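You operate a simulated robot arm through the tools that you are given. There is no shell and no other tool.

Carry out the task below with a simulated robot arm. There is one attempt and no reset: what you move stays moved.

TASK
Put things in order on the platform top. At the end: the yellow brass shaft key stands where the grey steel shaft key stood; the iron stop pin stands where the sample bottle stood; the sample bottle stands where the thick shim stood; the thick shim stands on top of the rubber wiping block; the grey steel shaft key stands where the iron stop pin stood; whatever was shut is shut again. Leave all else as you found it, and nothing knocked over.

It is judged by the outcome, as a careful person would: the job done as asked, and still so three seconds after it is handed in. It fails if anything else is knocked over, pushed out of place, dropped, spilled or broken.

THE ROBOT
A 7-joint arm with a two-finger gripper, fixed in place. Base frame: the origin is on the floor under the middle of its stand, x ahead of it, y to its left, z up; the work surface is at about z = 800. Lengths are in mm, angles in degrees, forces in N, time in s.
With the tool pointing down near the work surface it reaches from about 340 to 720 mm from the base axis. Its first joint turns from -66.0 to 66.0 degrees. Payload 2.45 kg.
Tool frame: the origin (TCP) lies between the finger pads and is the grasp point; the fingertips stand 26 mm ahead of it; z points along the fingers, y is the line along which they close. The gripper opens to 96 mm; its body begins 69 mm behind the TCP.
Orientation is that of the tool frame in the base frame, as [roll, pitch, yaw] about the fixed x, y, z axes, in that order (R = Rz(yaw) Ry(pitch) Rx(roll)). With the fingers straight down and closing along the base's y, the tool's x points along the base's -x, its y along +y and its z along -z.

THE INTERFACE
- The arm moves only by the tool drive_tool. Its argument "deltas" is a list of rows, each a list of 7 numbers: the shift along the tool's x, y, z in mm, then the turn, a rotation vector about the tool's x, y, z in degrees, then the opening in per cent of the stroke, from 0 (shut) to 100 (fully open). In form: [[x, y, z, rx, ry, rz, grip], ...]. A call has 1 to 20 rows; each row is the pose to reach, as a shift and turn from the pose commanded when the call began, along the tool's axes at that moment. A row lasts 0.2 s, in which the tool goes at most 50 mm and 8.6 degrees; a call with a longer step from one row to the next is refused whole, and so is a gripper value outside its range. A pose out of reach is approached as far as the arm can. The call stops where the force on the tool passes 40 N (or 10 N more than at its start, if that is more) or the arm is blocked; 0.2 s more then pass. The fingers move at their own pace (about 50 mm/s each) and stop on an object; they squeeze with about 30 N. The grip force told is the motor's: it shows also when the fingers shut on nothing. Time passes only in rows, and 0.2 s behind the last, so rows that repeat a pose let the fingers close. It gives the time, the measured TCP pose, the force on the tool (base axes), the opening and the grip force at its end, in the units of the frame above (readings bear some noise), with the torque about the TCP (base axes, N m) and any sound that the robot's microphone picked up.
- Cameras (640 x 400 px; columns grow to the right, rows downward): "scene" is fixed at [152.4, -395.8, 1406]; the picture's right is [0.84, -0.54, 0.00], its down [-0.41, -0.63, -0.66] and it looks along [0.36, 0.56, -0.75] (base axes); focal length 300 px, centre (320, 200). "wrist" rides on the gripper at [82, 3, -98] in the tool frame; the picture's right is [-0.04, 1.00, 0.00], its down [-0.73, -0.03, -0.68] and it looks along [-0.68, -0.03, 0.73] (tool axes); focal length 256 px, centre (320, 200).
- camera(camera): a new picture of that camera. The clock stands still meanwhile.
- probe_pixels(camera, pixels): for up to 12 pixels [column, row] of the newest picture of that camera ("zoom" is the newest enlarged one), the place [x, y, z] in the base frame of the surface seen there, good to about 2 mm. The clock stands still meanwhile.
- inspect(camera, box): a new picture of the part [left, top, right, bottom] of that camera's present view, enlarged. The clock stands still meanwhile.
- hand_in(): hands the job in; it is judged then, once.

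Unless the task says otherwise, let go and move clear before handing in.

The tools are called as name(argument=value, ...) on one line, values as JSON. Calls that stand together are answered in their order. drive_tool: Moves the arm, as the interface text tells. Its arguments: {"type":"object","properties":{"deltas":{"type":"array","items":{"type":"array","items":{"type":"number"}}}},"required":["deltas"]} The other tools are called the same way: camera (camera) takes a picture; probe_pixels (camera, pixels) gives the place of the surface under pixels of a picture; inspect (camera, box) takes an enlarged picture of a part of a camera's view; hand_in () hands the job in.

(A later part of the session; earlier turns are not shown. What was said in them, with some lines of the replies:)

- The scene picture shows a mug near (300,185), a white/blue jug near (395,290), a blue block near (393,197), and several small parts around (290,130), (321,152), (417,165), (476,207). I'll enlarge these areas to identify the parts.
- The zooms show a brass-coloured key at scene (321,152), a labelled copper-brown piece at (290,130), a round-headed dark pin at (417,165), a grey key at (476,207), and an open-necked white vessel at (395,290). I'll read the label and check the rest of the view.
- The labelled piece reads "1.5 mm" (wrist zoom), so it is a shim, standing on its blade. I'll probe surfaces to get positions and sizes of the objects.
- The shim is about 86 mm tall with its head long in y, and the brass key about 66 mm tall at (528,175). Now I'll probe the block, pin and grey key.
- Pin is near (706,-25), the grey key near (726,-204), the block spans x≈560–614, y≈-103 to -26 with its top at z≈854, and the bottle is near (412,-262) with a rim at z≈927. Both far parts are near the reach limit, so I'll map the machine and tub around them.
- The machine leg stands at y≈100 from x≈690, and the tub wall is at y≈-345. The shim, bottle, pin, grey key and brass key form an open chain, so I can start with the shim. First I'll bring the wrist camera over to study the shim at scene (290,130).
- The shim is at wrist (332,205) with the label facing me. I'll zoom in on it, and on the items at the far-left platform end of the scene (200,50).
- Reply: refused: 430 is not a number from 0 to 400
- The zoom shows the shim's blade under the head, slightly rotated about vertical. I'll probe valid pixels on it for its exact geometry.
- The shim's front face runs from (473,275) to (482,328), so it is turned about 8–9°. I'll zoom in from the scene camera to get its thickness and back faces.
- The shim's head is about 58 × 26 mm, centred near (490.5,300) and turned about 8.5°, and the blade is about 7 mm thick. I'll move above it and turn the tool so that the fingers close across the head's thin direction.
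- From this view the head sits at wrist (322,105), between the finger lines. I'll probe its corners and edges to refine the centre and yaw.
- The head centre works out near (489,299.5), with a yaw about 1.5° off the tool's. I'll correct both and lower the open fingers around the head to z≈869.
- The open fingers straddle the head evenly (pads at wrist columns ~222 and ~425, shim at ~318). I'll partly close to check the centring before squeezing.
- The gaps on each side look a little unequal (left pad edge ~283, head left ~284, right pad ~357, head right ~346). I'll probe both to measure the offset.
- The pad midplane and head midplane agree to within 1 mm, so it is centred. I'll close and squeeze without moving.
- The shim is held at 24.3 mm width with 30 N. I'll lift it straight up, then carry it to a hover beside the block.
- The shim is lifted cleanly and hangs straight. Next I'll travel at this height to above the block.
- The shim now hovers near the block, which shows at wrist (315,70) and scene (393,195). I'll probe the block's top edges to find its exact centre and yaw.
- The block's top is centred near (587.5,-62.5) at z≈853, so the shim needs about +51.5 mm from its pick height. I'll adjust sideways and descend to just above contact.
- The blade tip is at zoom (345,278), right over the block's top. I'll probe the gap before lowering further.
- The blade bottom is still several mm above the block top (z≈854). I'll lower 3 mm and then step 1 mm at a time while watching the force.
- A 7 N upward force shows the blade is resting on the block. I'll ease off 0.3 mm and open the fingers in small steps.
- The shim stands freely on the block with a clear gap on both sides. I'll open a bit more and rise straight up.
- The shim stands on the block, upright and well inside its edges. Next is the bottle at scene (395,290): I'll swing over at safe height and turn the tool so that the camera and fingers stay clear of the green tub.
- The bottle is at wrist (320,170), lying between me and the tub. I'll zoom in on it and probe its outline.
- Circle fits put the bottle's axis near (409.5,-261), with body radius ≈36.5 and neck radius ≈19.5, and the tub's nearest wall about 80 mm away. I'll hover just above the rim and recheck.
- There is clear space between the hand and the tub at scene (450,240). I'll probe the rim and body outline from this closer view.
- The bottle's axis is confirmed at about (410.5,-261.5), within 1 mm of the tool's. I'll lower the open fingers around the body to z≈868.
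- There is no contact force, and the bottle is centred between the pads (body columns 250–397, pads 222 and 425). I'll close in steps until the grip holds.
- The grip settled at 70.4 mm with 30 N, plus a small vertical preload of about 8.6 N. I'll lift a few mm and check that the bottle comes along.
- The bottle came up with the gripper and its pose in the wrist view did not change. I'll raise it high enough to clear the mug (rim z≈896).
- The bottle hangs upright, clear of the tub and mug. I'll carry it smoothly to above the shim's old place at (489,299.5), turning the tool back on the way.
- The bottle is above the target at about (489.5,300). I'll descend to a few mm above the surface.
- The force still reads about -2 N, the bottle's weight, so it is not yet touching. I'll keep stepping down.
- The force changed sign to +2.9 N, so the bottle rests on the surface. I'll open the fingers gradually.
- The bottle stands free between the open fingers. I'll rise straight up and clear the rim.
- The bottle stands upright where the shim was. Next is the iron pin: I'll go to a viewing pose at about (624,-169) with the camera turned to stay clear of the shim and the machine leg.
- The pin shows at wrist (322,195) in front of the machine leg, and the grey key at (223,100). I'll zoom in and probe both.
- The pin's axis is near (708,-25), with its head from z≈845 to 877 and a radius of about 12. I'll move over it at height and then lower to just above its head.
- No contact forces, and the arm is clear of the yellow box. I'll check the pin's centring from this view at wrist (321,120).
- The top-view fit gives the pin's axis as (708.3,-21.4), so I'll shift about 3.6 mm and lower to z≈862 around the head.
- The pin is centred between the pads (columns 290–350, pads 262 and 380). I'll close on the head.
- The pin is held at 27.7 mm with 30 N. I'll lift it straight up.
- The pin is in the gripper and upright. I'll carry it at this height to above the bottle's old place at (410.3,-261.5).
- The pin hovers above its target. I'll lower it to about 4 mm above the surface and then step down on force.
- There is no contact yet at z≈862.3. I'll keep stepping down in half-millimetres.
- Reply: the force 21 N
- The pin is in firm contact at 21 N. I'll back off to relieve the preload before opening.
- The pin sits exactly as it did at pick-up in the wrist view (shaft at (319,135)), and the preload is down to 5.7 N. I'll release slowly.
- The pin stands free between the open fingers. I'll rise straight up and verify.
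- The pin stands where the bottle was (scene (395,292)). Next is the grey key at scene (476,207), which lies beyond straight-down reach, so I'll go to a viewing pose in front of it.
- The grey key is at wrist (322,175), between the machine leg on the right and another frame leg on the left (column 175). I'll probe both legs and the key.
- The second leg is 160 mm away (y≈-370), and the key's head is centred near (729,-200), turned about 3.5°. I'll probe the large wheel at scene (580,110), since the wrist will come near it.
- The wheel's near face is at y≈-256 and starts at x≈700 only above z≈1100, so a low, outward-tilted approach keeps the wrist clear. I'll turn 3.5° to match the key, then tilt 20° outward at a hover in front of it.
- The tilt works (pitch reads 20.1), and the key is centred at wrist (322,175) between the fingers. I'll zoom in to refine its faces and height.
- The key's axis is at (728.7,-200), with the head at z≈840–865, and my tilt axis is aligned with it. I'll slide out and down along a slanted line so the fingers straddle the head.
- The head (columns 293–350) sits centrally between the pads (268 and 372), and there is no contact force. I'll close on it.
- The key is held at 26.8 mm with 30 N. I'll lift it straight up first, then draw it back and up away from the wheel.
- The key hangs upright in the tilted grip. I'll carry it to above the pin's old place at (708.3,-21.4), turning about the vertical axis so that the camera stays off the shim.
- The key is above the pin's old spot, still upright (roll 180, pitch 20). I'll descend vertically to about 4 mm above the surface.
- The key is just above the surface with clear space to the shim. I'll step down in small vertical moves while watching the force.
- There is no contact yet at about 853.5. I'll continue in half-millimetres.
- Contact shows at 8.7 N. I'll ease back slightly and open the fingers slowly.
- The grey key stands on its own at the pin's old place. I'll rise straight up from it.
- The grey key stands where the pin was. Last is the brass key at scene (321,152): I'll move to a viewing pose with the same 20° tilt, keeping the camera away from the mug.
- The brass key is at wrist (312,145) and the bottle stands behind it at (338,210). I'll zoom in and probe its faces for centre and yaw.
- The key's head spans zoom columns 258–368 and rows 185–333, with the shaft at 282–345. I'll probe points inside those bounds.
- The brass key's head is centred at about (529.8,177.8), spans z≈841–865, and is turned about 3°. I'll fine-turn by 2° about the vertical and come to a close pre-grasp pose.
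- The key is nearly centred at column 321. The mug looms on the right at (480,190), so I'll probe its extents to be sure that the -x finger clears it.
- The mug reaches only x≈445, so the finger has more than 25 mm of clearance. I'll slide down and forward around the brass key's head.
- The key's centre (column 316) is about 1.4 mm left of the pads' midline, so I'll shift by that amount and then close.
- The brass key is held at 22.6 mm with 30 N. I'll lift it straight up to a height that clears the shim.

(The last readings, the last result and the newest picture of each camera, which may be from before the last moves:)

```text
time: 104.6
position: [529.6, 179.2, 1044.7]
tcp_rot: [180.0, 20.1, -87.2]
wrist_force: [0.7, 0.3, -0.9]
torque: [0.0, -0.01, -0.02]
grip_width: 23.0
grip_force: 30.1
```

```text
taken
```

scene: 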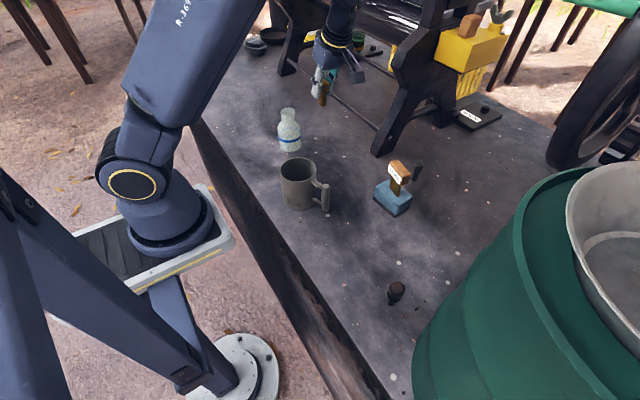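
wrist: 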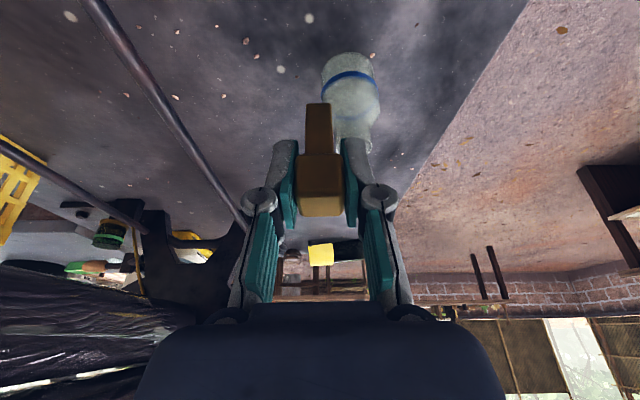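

The brass key is up and upright. I'll carry it over at this height to the front of the grey key's old place, turning about the vertical on the way.

drive_tool(deltas=[[5.5, -1, -2, 0.46, 0, 1.26, 0], [16.4, -3.1, -6, 1.38, 0, 3.78, 0], [32.9, -6.1, -12, 2.75, 0, 7.56, 0], [53, -9.9, -19.3, 4.43, 0, 12.18, 0], [73, -13.6, -26.6, 6.11, 0, 16.8, 0], [95, -17.7, -34.6, 7.95, 0, 21.84, 0], [116.9, -21.8, -42.5, 9.78, 0, 26.88, 0], [138.8, -25.9, -50.5, 11.62, 0, 31.92, 0], [160.7, -30, -58.5, 13.45, 0, 36.96, 0], [182.6, -34.1, -66.5, 15.29, 0, 42, 0], [204.5, -38.1, -74.4, 17.12, 0, 47.04, 0], [226.4, -42.2, -82.4, 18.95, 0, 52.08, 0], [248.3, -46.3, -90.4, 20.79, 0, 57.12, 0], [270.2, -50.4, -98.3, 22.62, 0, 62.16, 0], [292.2, -54.5, -106.3, 24.46, 0, 67.2, 0], [312.2, -58.2, -113.6, 26.14, 0, 71.82, 0], [332.3, -62, -120.9, 27.82, 0, 76.44, 0], [348.8, -65, -126.9, 29.19, 0, 80.22, 0], [359.7, -67.1, -130.9, 30.11, 0, 82.74, 0], [365.2, -68.1, -132.9, 30.57, 0, 84, 0]])

camera(camera="wrist")

camera(camera="scene")

```text
time: 108.8
position: [617.9, -205.6, 1046.0]
tcp_rot: [179.9, 20.0, -176.4]
wrist_force: [0.5, -0.8, -1.1]
torque: [0.01, 0.03, -0.01]
grip_width: 23.1
grip_force: 29.9
```

```text
taken
```

wrist: 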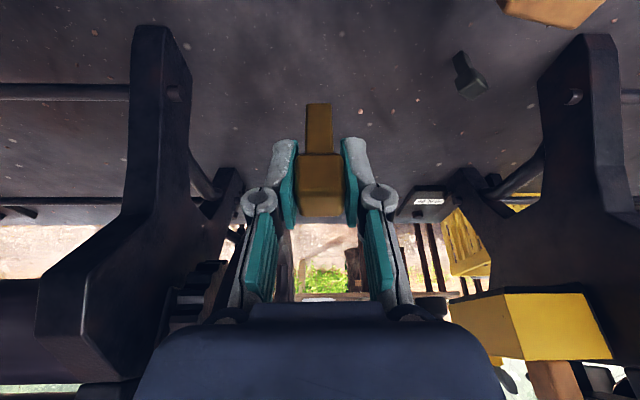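

```text
taken
```

scene: 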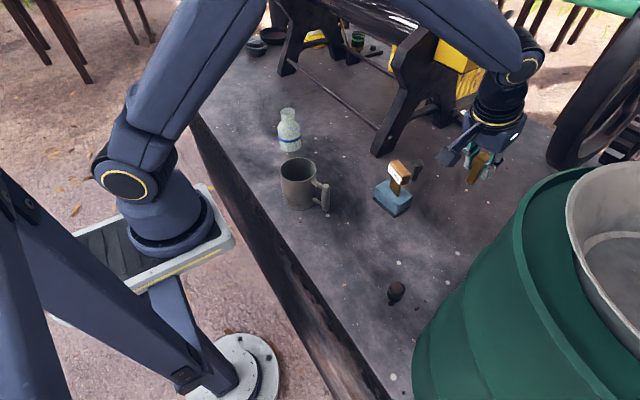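

The key is in front of the target spot, with the wrist clear of the wheel. I'll lower it and slide outward along the same slanted path to just above the surface at (728.7,-200).

drive_tool(deltas=[[6.8, 0, 18.8, 0, 0, 0, 0], [15.4, 0, 42.3, 0, 0, 0, 0], [26.3, 0, 72.4, 0, 0, 0, 0], [17.4, 0, 91.6, 0, 0, 0, 0], [2.4, 0, 123.7, 0, 0, 0, 0], [-13.2, 0, 153.8, 0, 0, 0, 0], [-29.9, 0, 181.2, 0, 0, 0, 0], [-37.9, 0, 200.1, 0, 0, 0, 0], [-40.8, 0, 209.6, 0, 0, 0, 0], [-40.8, 0, 209.6, 0, 0, 0, 0]])

camera(camera="wrist")

inspect(camera="scene", box=[430, 100, 570, 240])

```text
time: 111.0
position: [726.5, -201.7, 861.0]
tcp_rot: [-180.0, 20.1, -176.4]
wrist_force: [-0.7, 0.2, -2.0]
torque: [0.0, -0.04, 0.01]
grip_width: 22.8
grip_force: 29.7
```

```text
taken
```

wrist: 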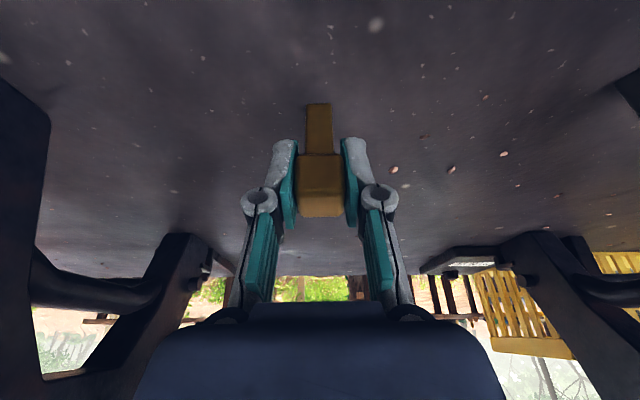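

```text
2.86 times, centred on (500, 170) of scene
```

zoom: 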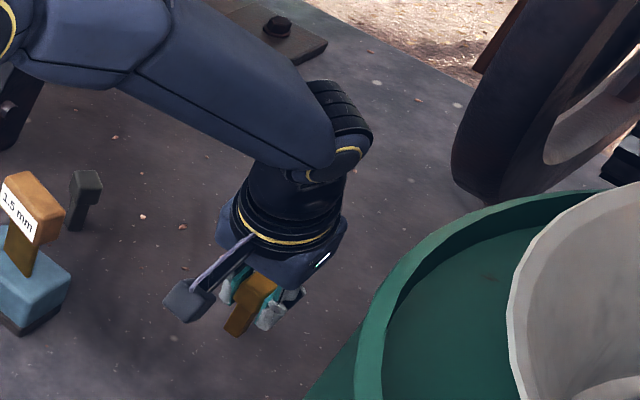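

The key is about 9 mm above the surface. I'll step straight down while watching the force.

drive_tool(deltas=[[0.86, 0, 2.35, 0, 0, 0, 0], [1.71, 0, 4.7, 0, 0, 0, 0], [1.71, 0, 4.7, 0, 0, 0, 0]])

drive_tool(deltas=[[0.34, 0, 0.94, 0, 0, 0, 0], [0.68, 0, 1.88, 0, 0, 0, 0], [0.68, 0, 1.88, 0, 0, 0, 0]])

drive_tool(deltas=[[0.17, 0, 0.47, 0, 0, 0, 0], [0.34, 0, 0.94, 0, 0, 0, 0], [0.34, 0, 0.94, 0, 0, 0, 0]])

drive_tool(deltas=[[0.1, 0, 0.25, 0, 0, 0, 0], [0.17, 0, 0.47, 0, 0, 0, 0], [0.17, 0, 0.47, 0, 0, 0, 0]])

```text
time: 111.8
position: [726.8, -201.8, 857.5]
tcp_rot: [179.9, 20.0, -176.5]
wrist_force: [0.3, -0.4, -1.5]
torque: [0.0, 0.0, -0.01]
grip_width: 22.7
grip_force: 29.9
```

```text
time: 112.6
position: [728.2, -199.9, 853.9]
tcp_rot: [-179.9, 20.0, -176.5]
wrist_force: [-0.4, -0.5, -1.9]
torque: [0.0, 0.01, 0.0]
grip_width: 22.8
grip_force: 29.6
```

```text
time: 113.4
position: [727.1, -200.8, 853.0]
tcp_rot: [-179.9, 20.0, -176.4]
wrist_force: [-0.3, 0.4, -1.6]
torque: [0.02, 0.02, 0.05]
grip_width: 22.8
grip_force: 29.8
```

```text
time: 114.2
position: [728.1, -200.6, 853.4]
tcp_rot: [-180.0, 19.9, -176.5]
wrist_force: [0.1, 0.0, -1.8]
torque: [0.02, -0.01, 0.0]
grip_width: 22.8
grip_force: 30.4
```

There is still no contact at about z=853.5 (force -1.8 N). I'll continue in half-millimetres.

drive_tool(deltas=[[0.1, 0, 0.25, 0, 0, 0, 0], [0.17, 0, 0.47, 0, 0, 0, 0], [0.17, 0, 0.47, 0, 0, 0, 0]])

drive_tool(deltas=[[0.05, 0, 0.14, 0, 0, 0, 0], [0.1, 0, 0.28, 0, 0, 0, 0], [0.1, 0, 0.28, 0, 0, 0, 0]])

```text
time: 115.0
position: [728.0, -200.1, 853.2]
tcp_rot: [180.0, 20.0, -176.6]
wrist_force: [-1.9, -0.2, 2.6]
torque: [-0.01, 0.16, -0.01]
grip_width: 22.5
grip_force: 30.2
```

```text
time: 115.8
position: [727.3, -200.5, 852.4]
tcp_rot: [-180.0, 20.1, -176.5]
wrist_force: [-1.3, 1.0, 7.0]
torque: [0.07, 0.1, 0.03]
grip_width: 22.9
grip_force: 29.7
```

Contact shows at 7 N. I'll ease off a quarter-millimetre and open slowly.

drive_tool(deltas=[[-0.09, 0, -0.25, 0, 0, 0, 0], [-0.09, 0, -0.25, 0, 0, 0, 0], [-0.09, 0, -0.25, 0, 0, 0, 24], [-0.09, 0, -0.25, 0, 0, 0, 27], [-0.09, 0, -0.25, 0, 0, 0, 32], [-0.09, 0, -0.25, 0, 0, 0, 40], [-0.09, 0, -0.25, 0, 0, 0, 55], [-0.09, 0, -0.25, 0, 0, 0, 55]])

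camera(camera="wrist")

inspect(camera="scene", box=[430, 100, 570, 240])

```text
time: 117.6
position: [728.7, -199.6, 853.2]
tcp_rot: [-180.0, 20.0, -176.5]
wrist_force: [0.1, 0.7, 0.3]
torque: [0.02, 0.03, -0.02]
grip_width: 52.8
grip_force: 0.1
```

```text
taken
```

wrist: 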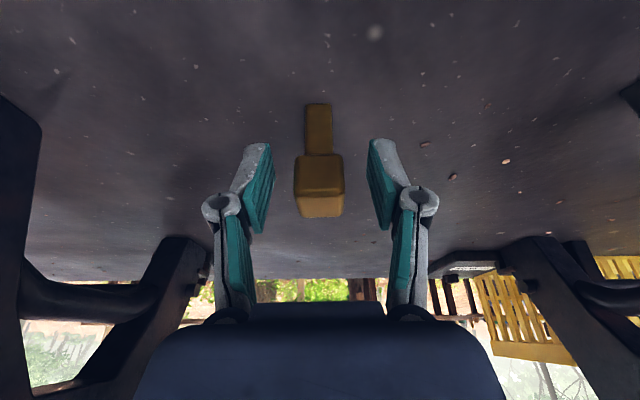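

```text
2.86 times, centred on (500, 170) of scene
```

zoom: 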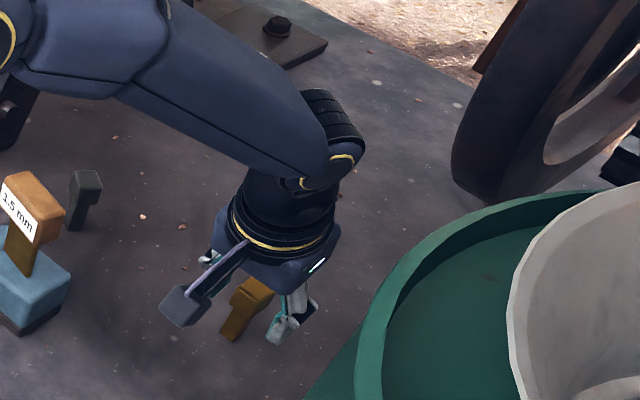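

The brass key stands free between the open fingers. I'll back out along the same path and then check everything.

drive_tool(deltas=[[0, 0, 0, 0, 0, 0, 62], [-1.03, 0, -2.82, 0, 0, 0, 62], [-3.42, 0, -9.4, 0, 0, 0, 62], [-6.16, 0, -16.9, 0, 0, 0, 62], [-10.3, 0, -28.2, 0, 0, 0, 62], [4, 0, -50, 0, 0, 0, 62], [20, 0, -75, 0, 0, 0, 62], [40.1, 0, -100, 0, 0, 0, 62], [55.1, 0, -126.5, 0, 0, 0, 62], [64.1, 0, -145.7, 0, 0, 0, 62], [64.1, 0, -145.7, 0, 0, 0, 62]])

camera(camera="wrist")

camera(camera="scene")

```text
time: 120.0
position: [617.8, -206.4, 967.0]
tcp_rot: [-180.0, 20.0, -176.5]
wrist_force: [-0.3, -0.5, -1.4]
torque: [-0.01, -0.01, -0.01]
grip_width: 59.5
grip_force: 0.0
```

```text
taken
```

wrist: 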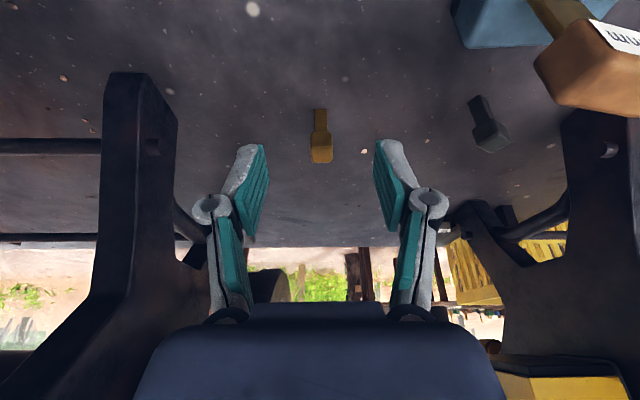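

```text
taken
```

scene: 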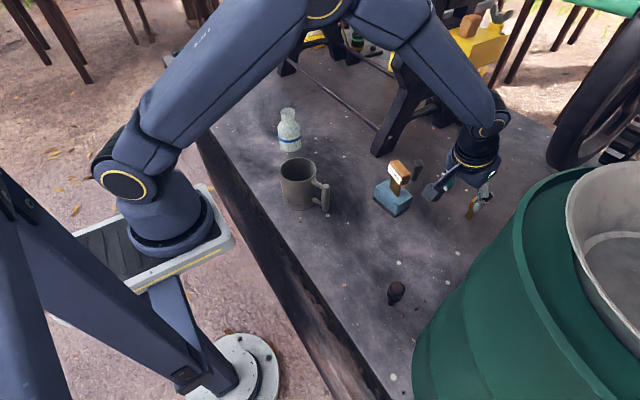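

All five parts appear in place. I'll raise and retract the arm to a clear spot, straightening the tool, before the final check.

drive_tool(deltas=[[0, 0, -25, 0, 0, 0, 62], [5, 5, -50, 0, 2, 0, 62], [25, 22, -75, 0, 5, 0, 62], [48, 44, -96, 0, 8, 0, 62], [70, 66, -117, 0, 12, 0, 62], [92, 88, -138, 0, 16, 0, 62], [116.2, 110.2, -159.3, 0, 20, 0, 62], [116.2, 110.2, -159.3, 0, 20, 0, 62]])

camera(camera="scene")

```text
time: 121.8
position: [446.4, -108.0, 1080.6]
tcp_rot: [-179.9, -0.1, -176.5]
wrist_force: [-0.1, -0.2, -0.4]
torque: [-0.06, 0.0, -0.01]
grip_width: 59.6
grip_force: 0.0
```

```text
taken
```

scene: 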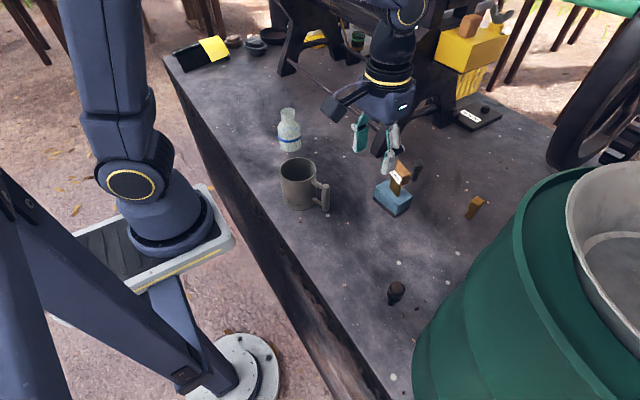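

The arm is clear. I'll return to about the starting pose so the whole platform is visible, then inspect each part.

drive_tool(deltas=[[6, 20, 0, 0, 0, 0.5, 62], [15, 50, -1, 0, 0, 1, 62], [25, 84, -2, 0, 0, 1.5, 62], [35, 118, -3, 0, 0, 2, 62], [45, 152, -4, 0, 0, 2.5, 80], [56, 188, -5, 0, 0, 3, 100], [67, 224, -6, 0, 0, 3.5, 100], [74.1, 246.6, -6, 0, 0, 3.5, 100], [74.1, 246.6, -6, 0, 0, 3.5, 100]])

camera(camera="scene")

inspect(camera="scene", box=[360, 140, 500, 230])

probe_pixels(camera="zoom", pixels=[[530, 260], [500, 290], [495, 340], [540, 285], [260, 120], [250, 160], [170, 180], [165, 225], [120, 260], [260, 140], [80, 220], [170, 335]])

inspect(camera="scene", box=[250, 90, 350, 220])

inspect(camera="scene", box=[345, 230, 455, 340])

```text
time: 123.8
position: [359.3, 134.2, 1082.9]
tcp_rot: [180.0, 0.0, -180.0]
wrist_force: [0.1, 0.2, 0.4]
torque: [0.02, 0.03, 0.01]
grip_width: 95.9
grip_force: 0.1
```

```text
taken
```

scene: 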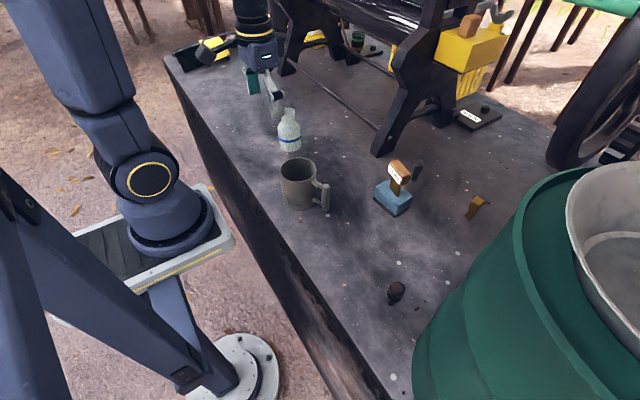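

```text
4.44 times, centred on (430, 185) of scene
```

zoom: 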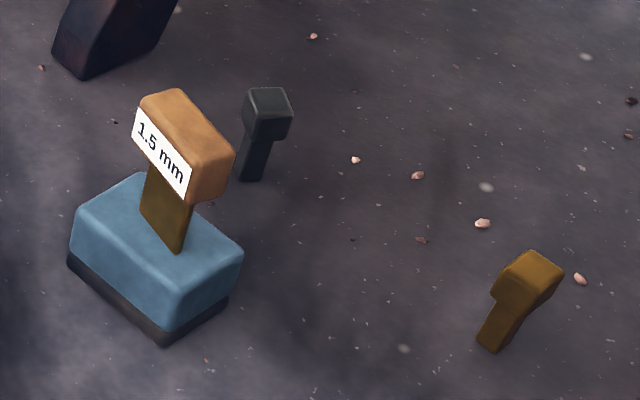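

```text
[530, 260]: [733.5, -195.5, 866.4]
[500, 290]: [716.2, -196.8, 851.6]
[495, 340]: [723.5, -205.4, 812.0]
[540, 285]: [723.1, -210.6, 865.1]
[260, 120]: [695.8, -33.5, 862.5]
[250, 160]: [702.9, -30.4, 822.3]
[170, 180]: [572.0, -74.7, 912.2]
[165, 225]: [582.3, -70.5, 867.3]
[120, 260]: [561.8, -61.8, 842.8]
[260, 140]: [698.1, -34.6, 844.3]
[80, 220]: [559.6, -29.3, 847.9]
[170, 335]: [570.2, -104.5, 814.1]
```

```text
3.08 times, centred on (300, 155) of scene
```

zoom: 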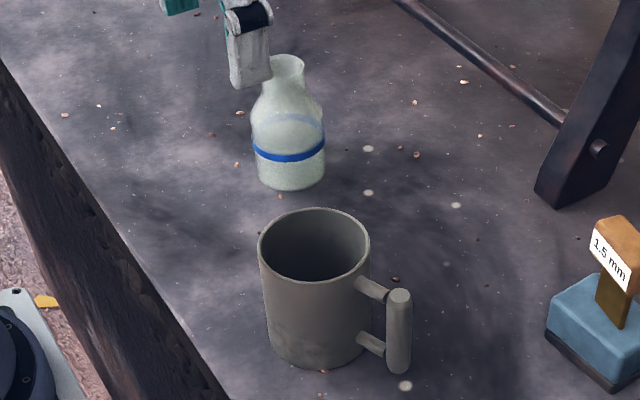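

```text
3.64 times, centred on (400, 285) of scene
```

zoom: 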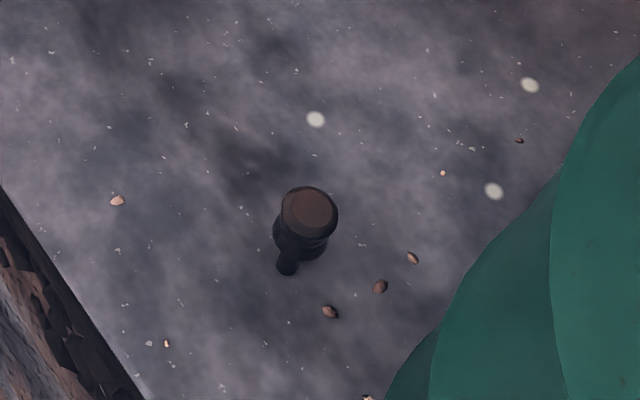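

The final views show everything upright and in place:
- The brass key is at the grey key's old spot, zoom (515,300).
- The grey key is at the pin's old spot, (262,130).
- The shim is on the block.
- The pin is at the bottle's old spot.
- The bottle is at the shim's old spot.

The mug and block have not moved and nothing was opened. The arm is clear with the gripper open, so I'll hand in.

hand_in()

```text
The job is handed in.
```

I've handed the job in with all five parts moved as asked. In my final pictures every one was standing upright:

| Part | Now stands |
|---|---|
| Yellow brass shaft key | where the grey steel shaft key stood |
| Grey steel shaft key | where the iron stop pin stood |
| Iron stop pin | where the sample bottle stood |
| Sample bottle | where the thick shim stood |
| Thick shim | on top of the rubber wiping block, near its centre |

The mug and the wiping block looked unmoved, and I didn't touch anything else on the platform. I saw nothing shut on the platform and opened nothing, so nothing needed shutting again.

The grey key and the brass key were each turned about the vertical to keep the arm clear of other things. They stand on the right spots but face differently than before.

After the last placement I let go and moved the arm back to about its starting pose.
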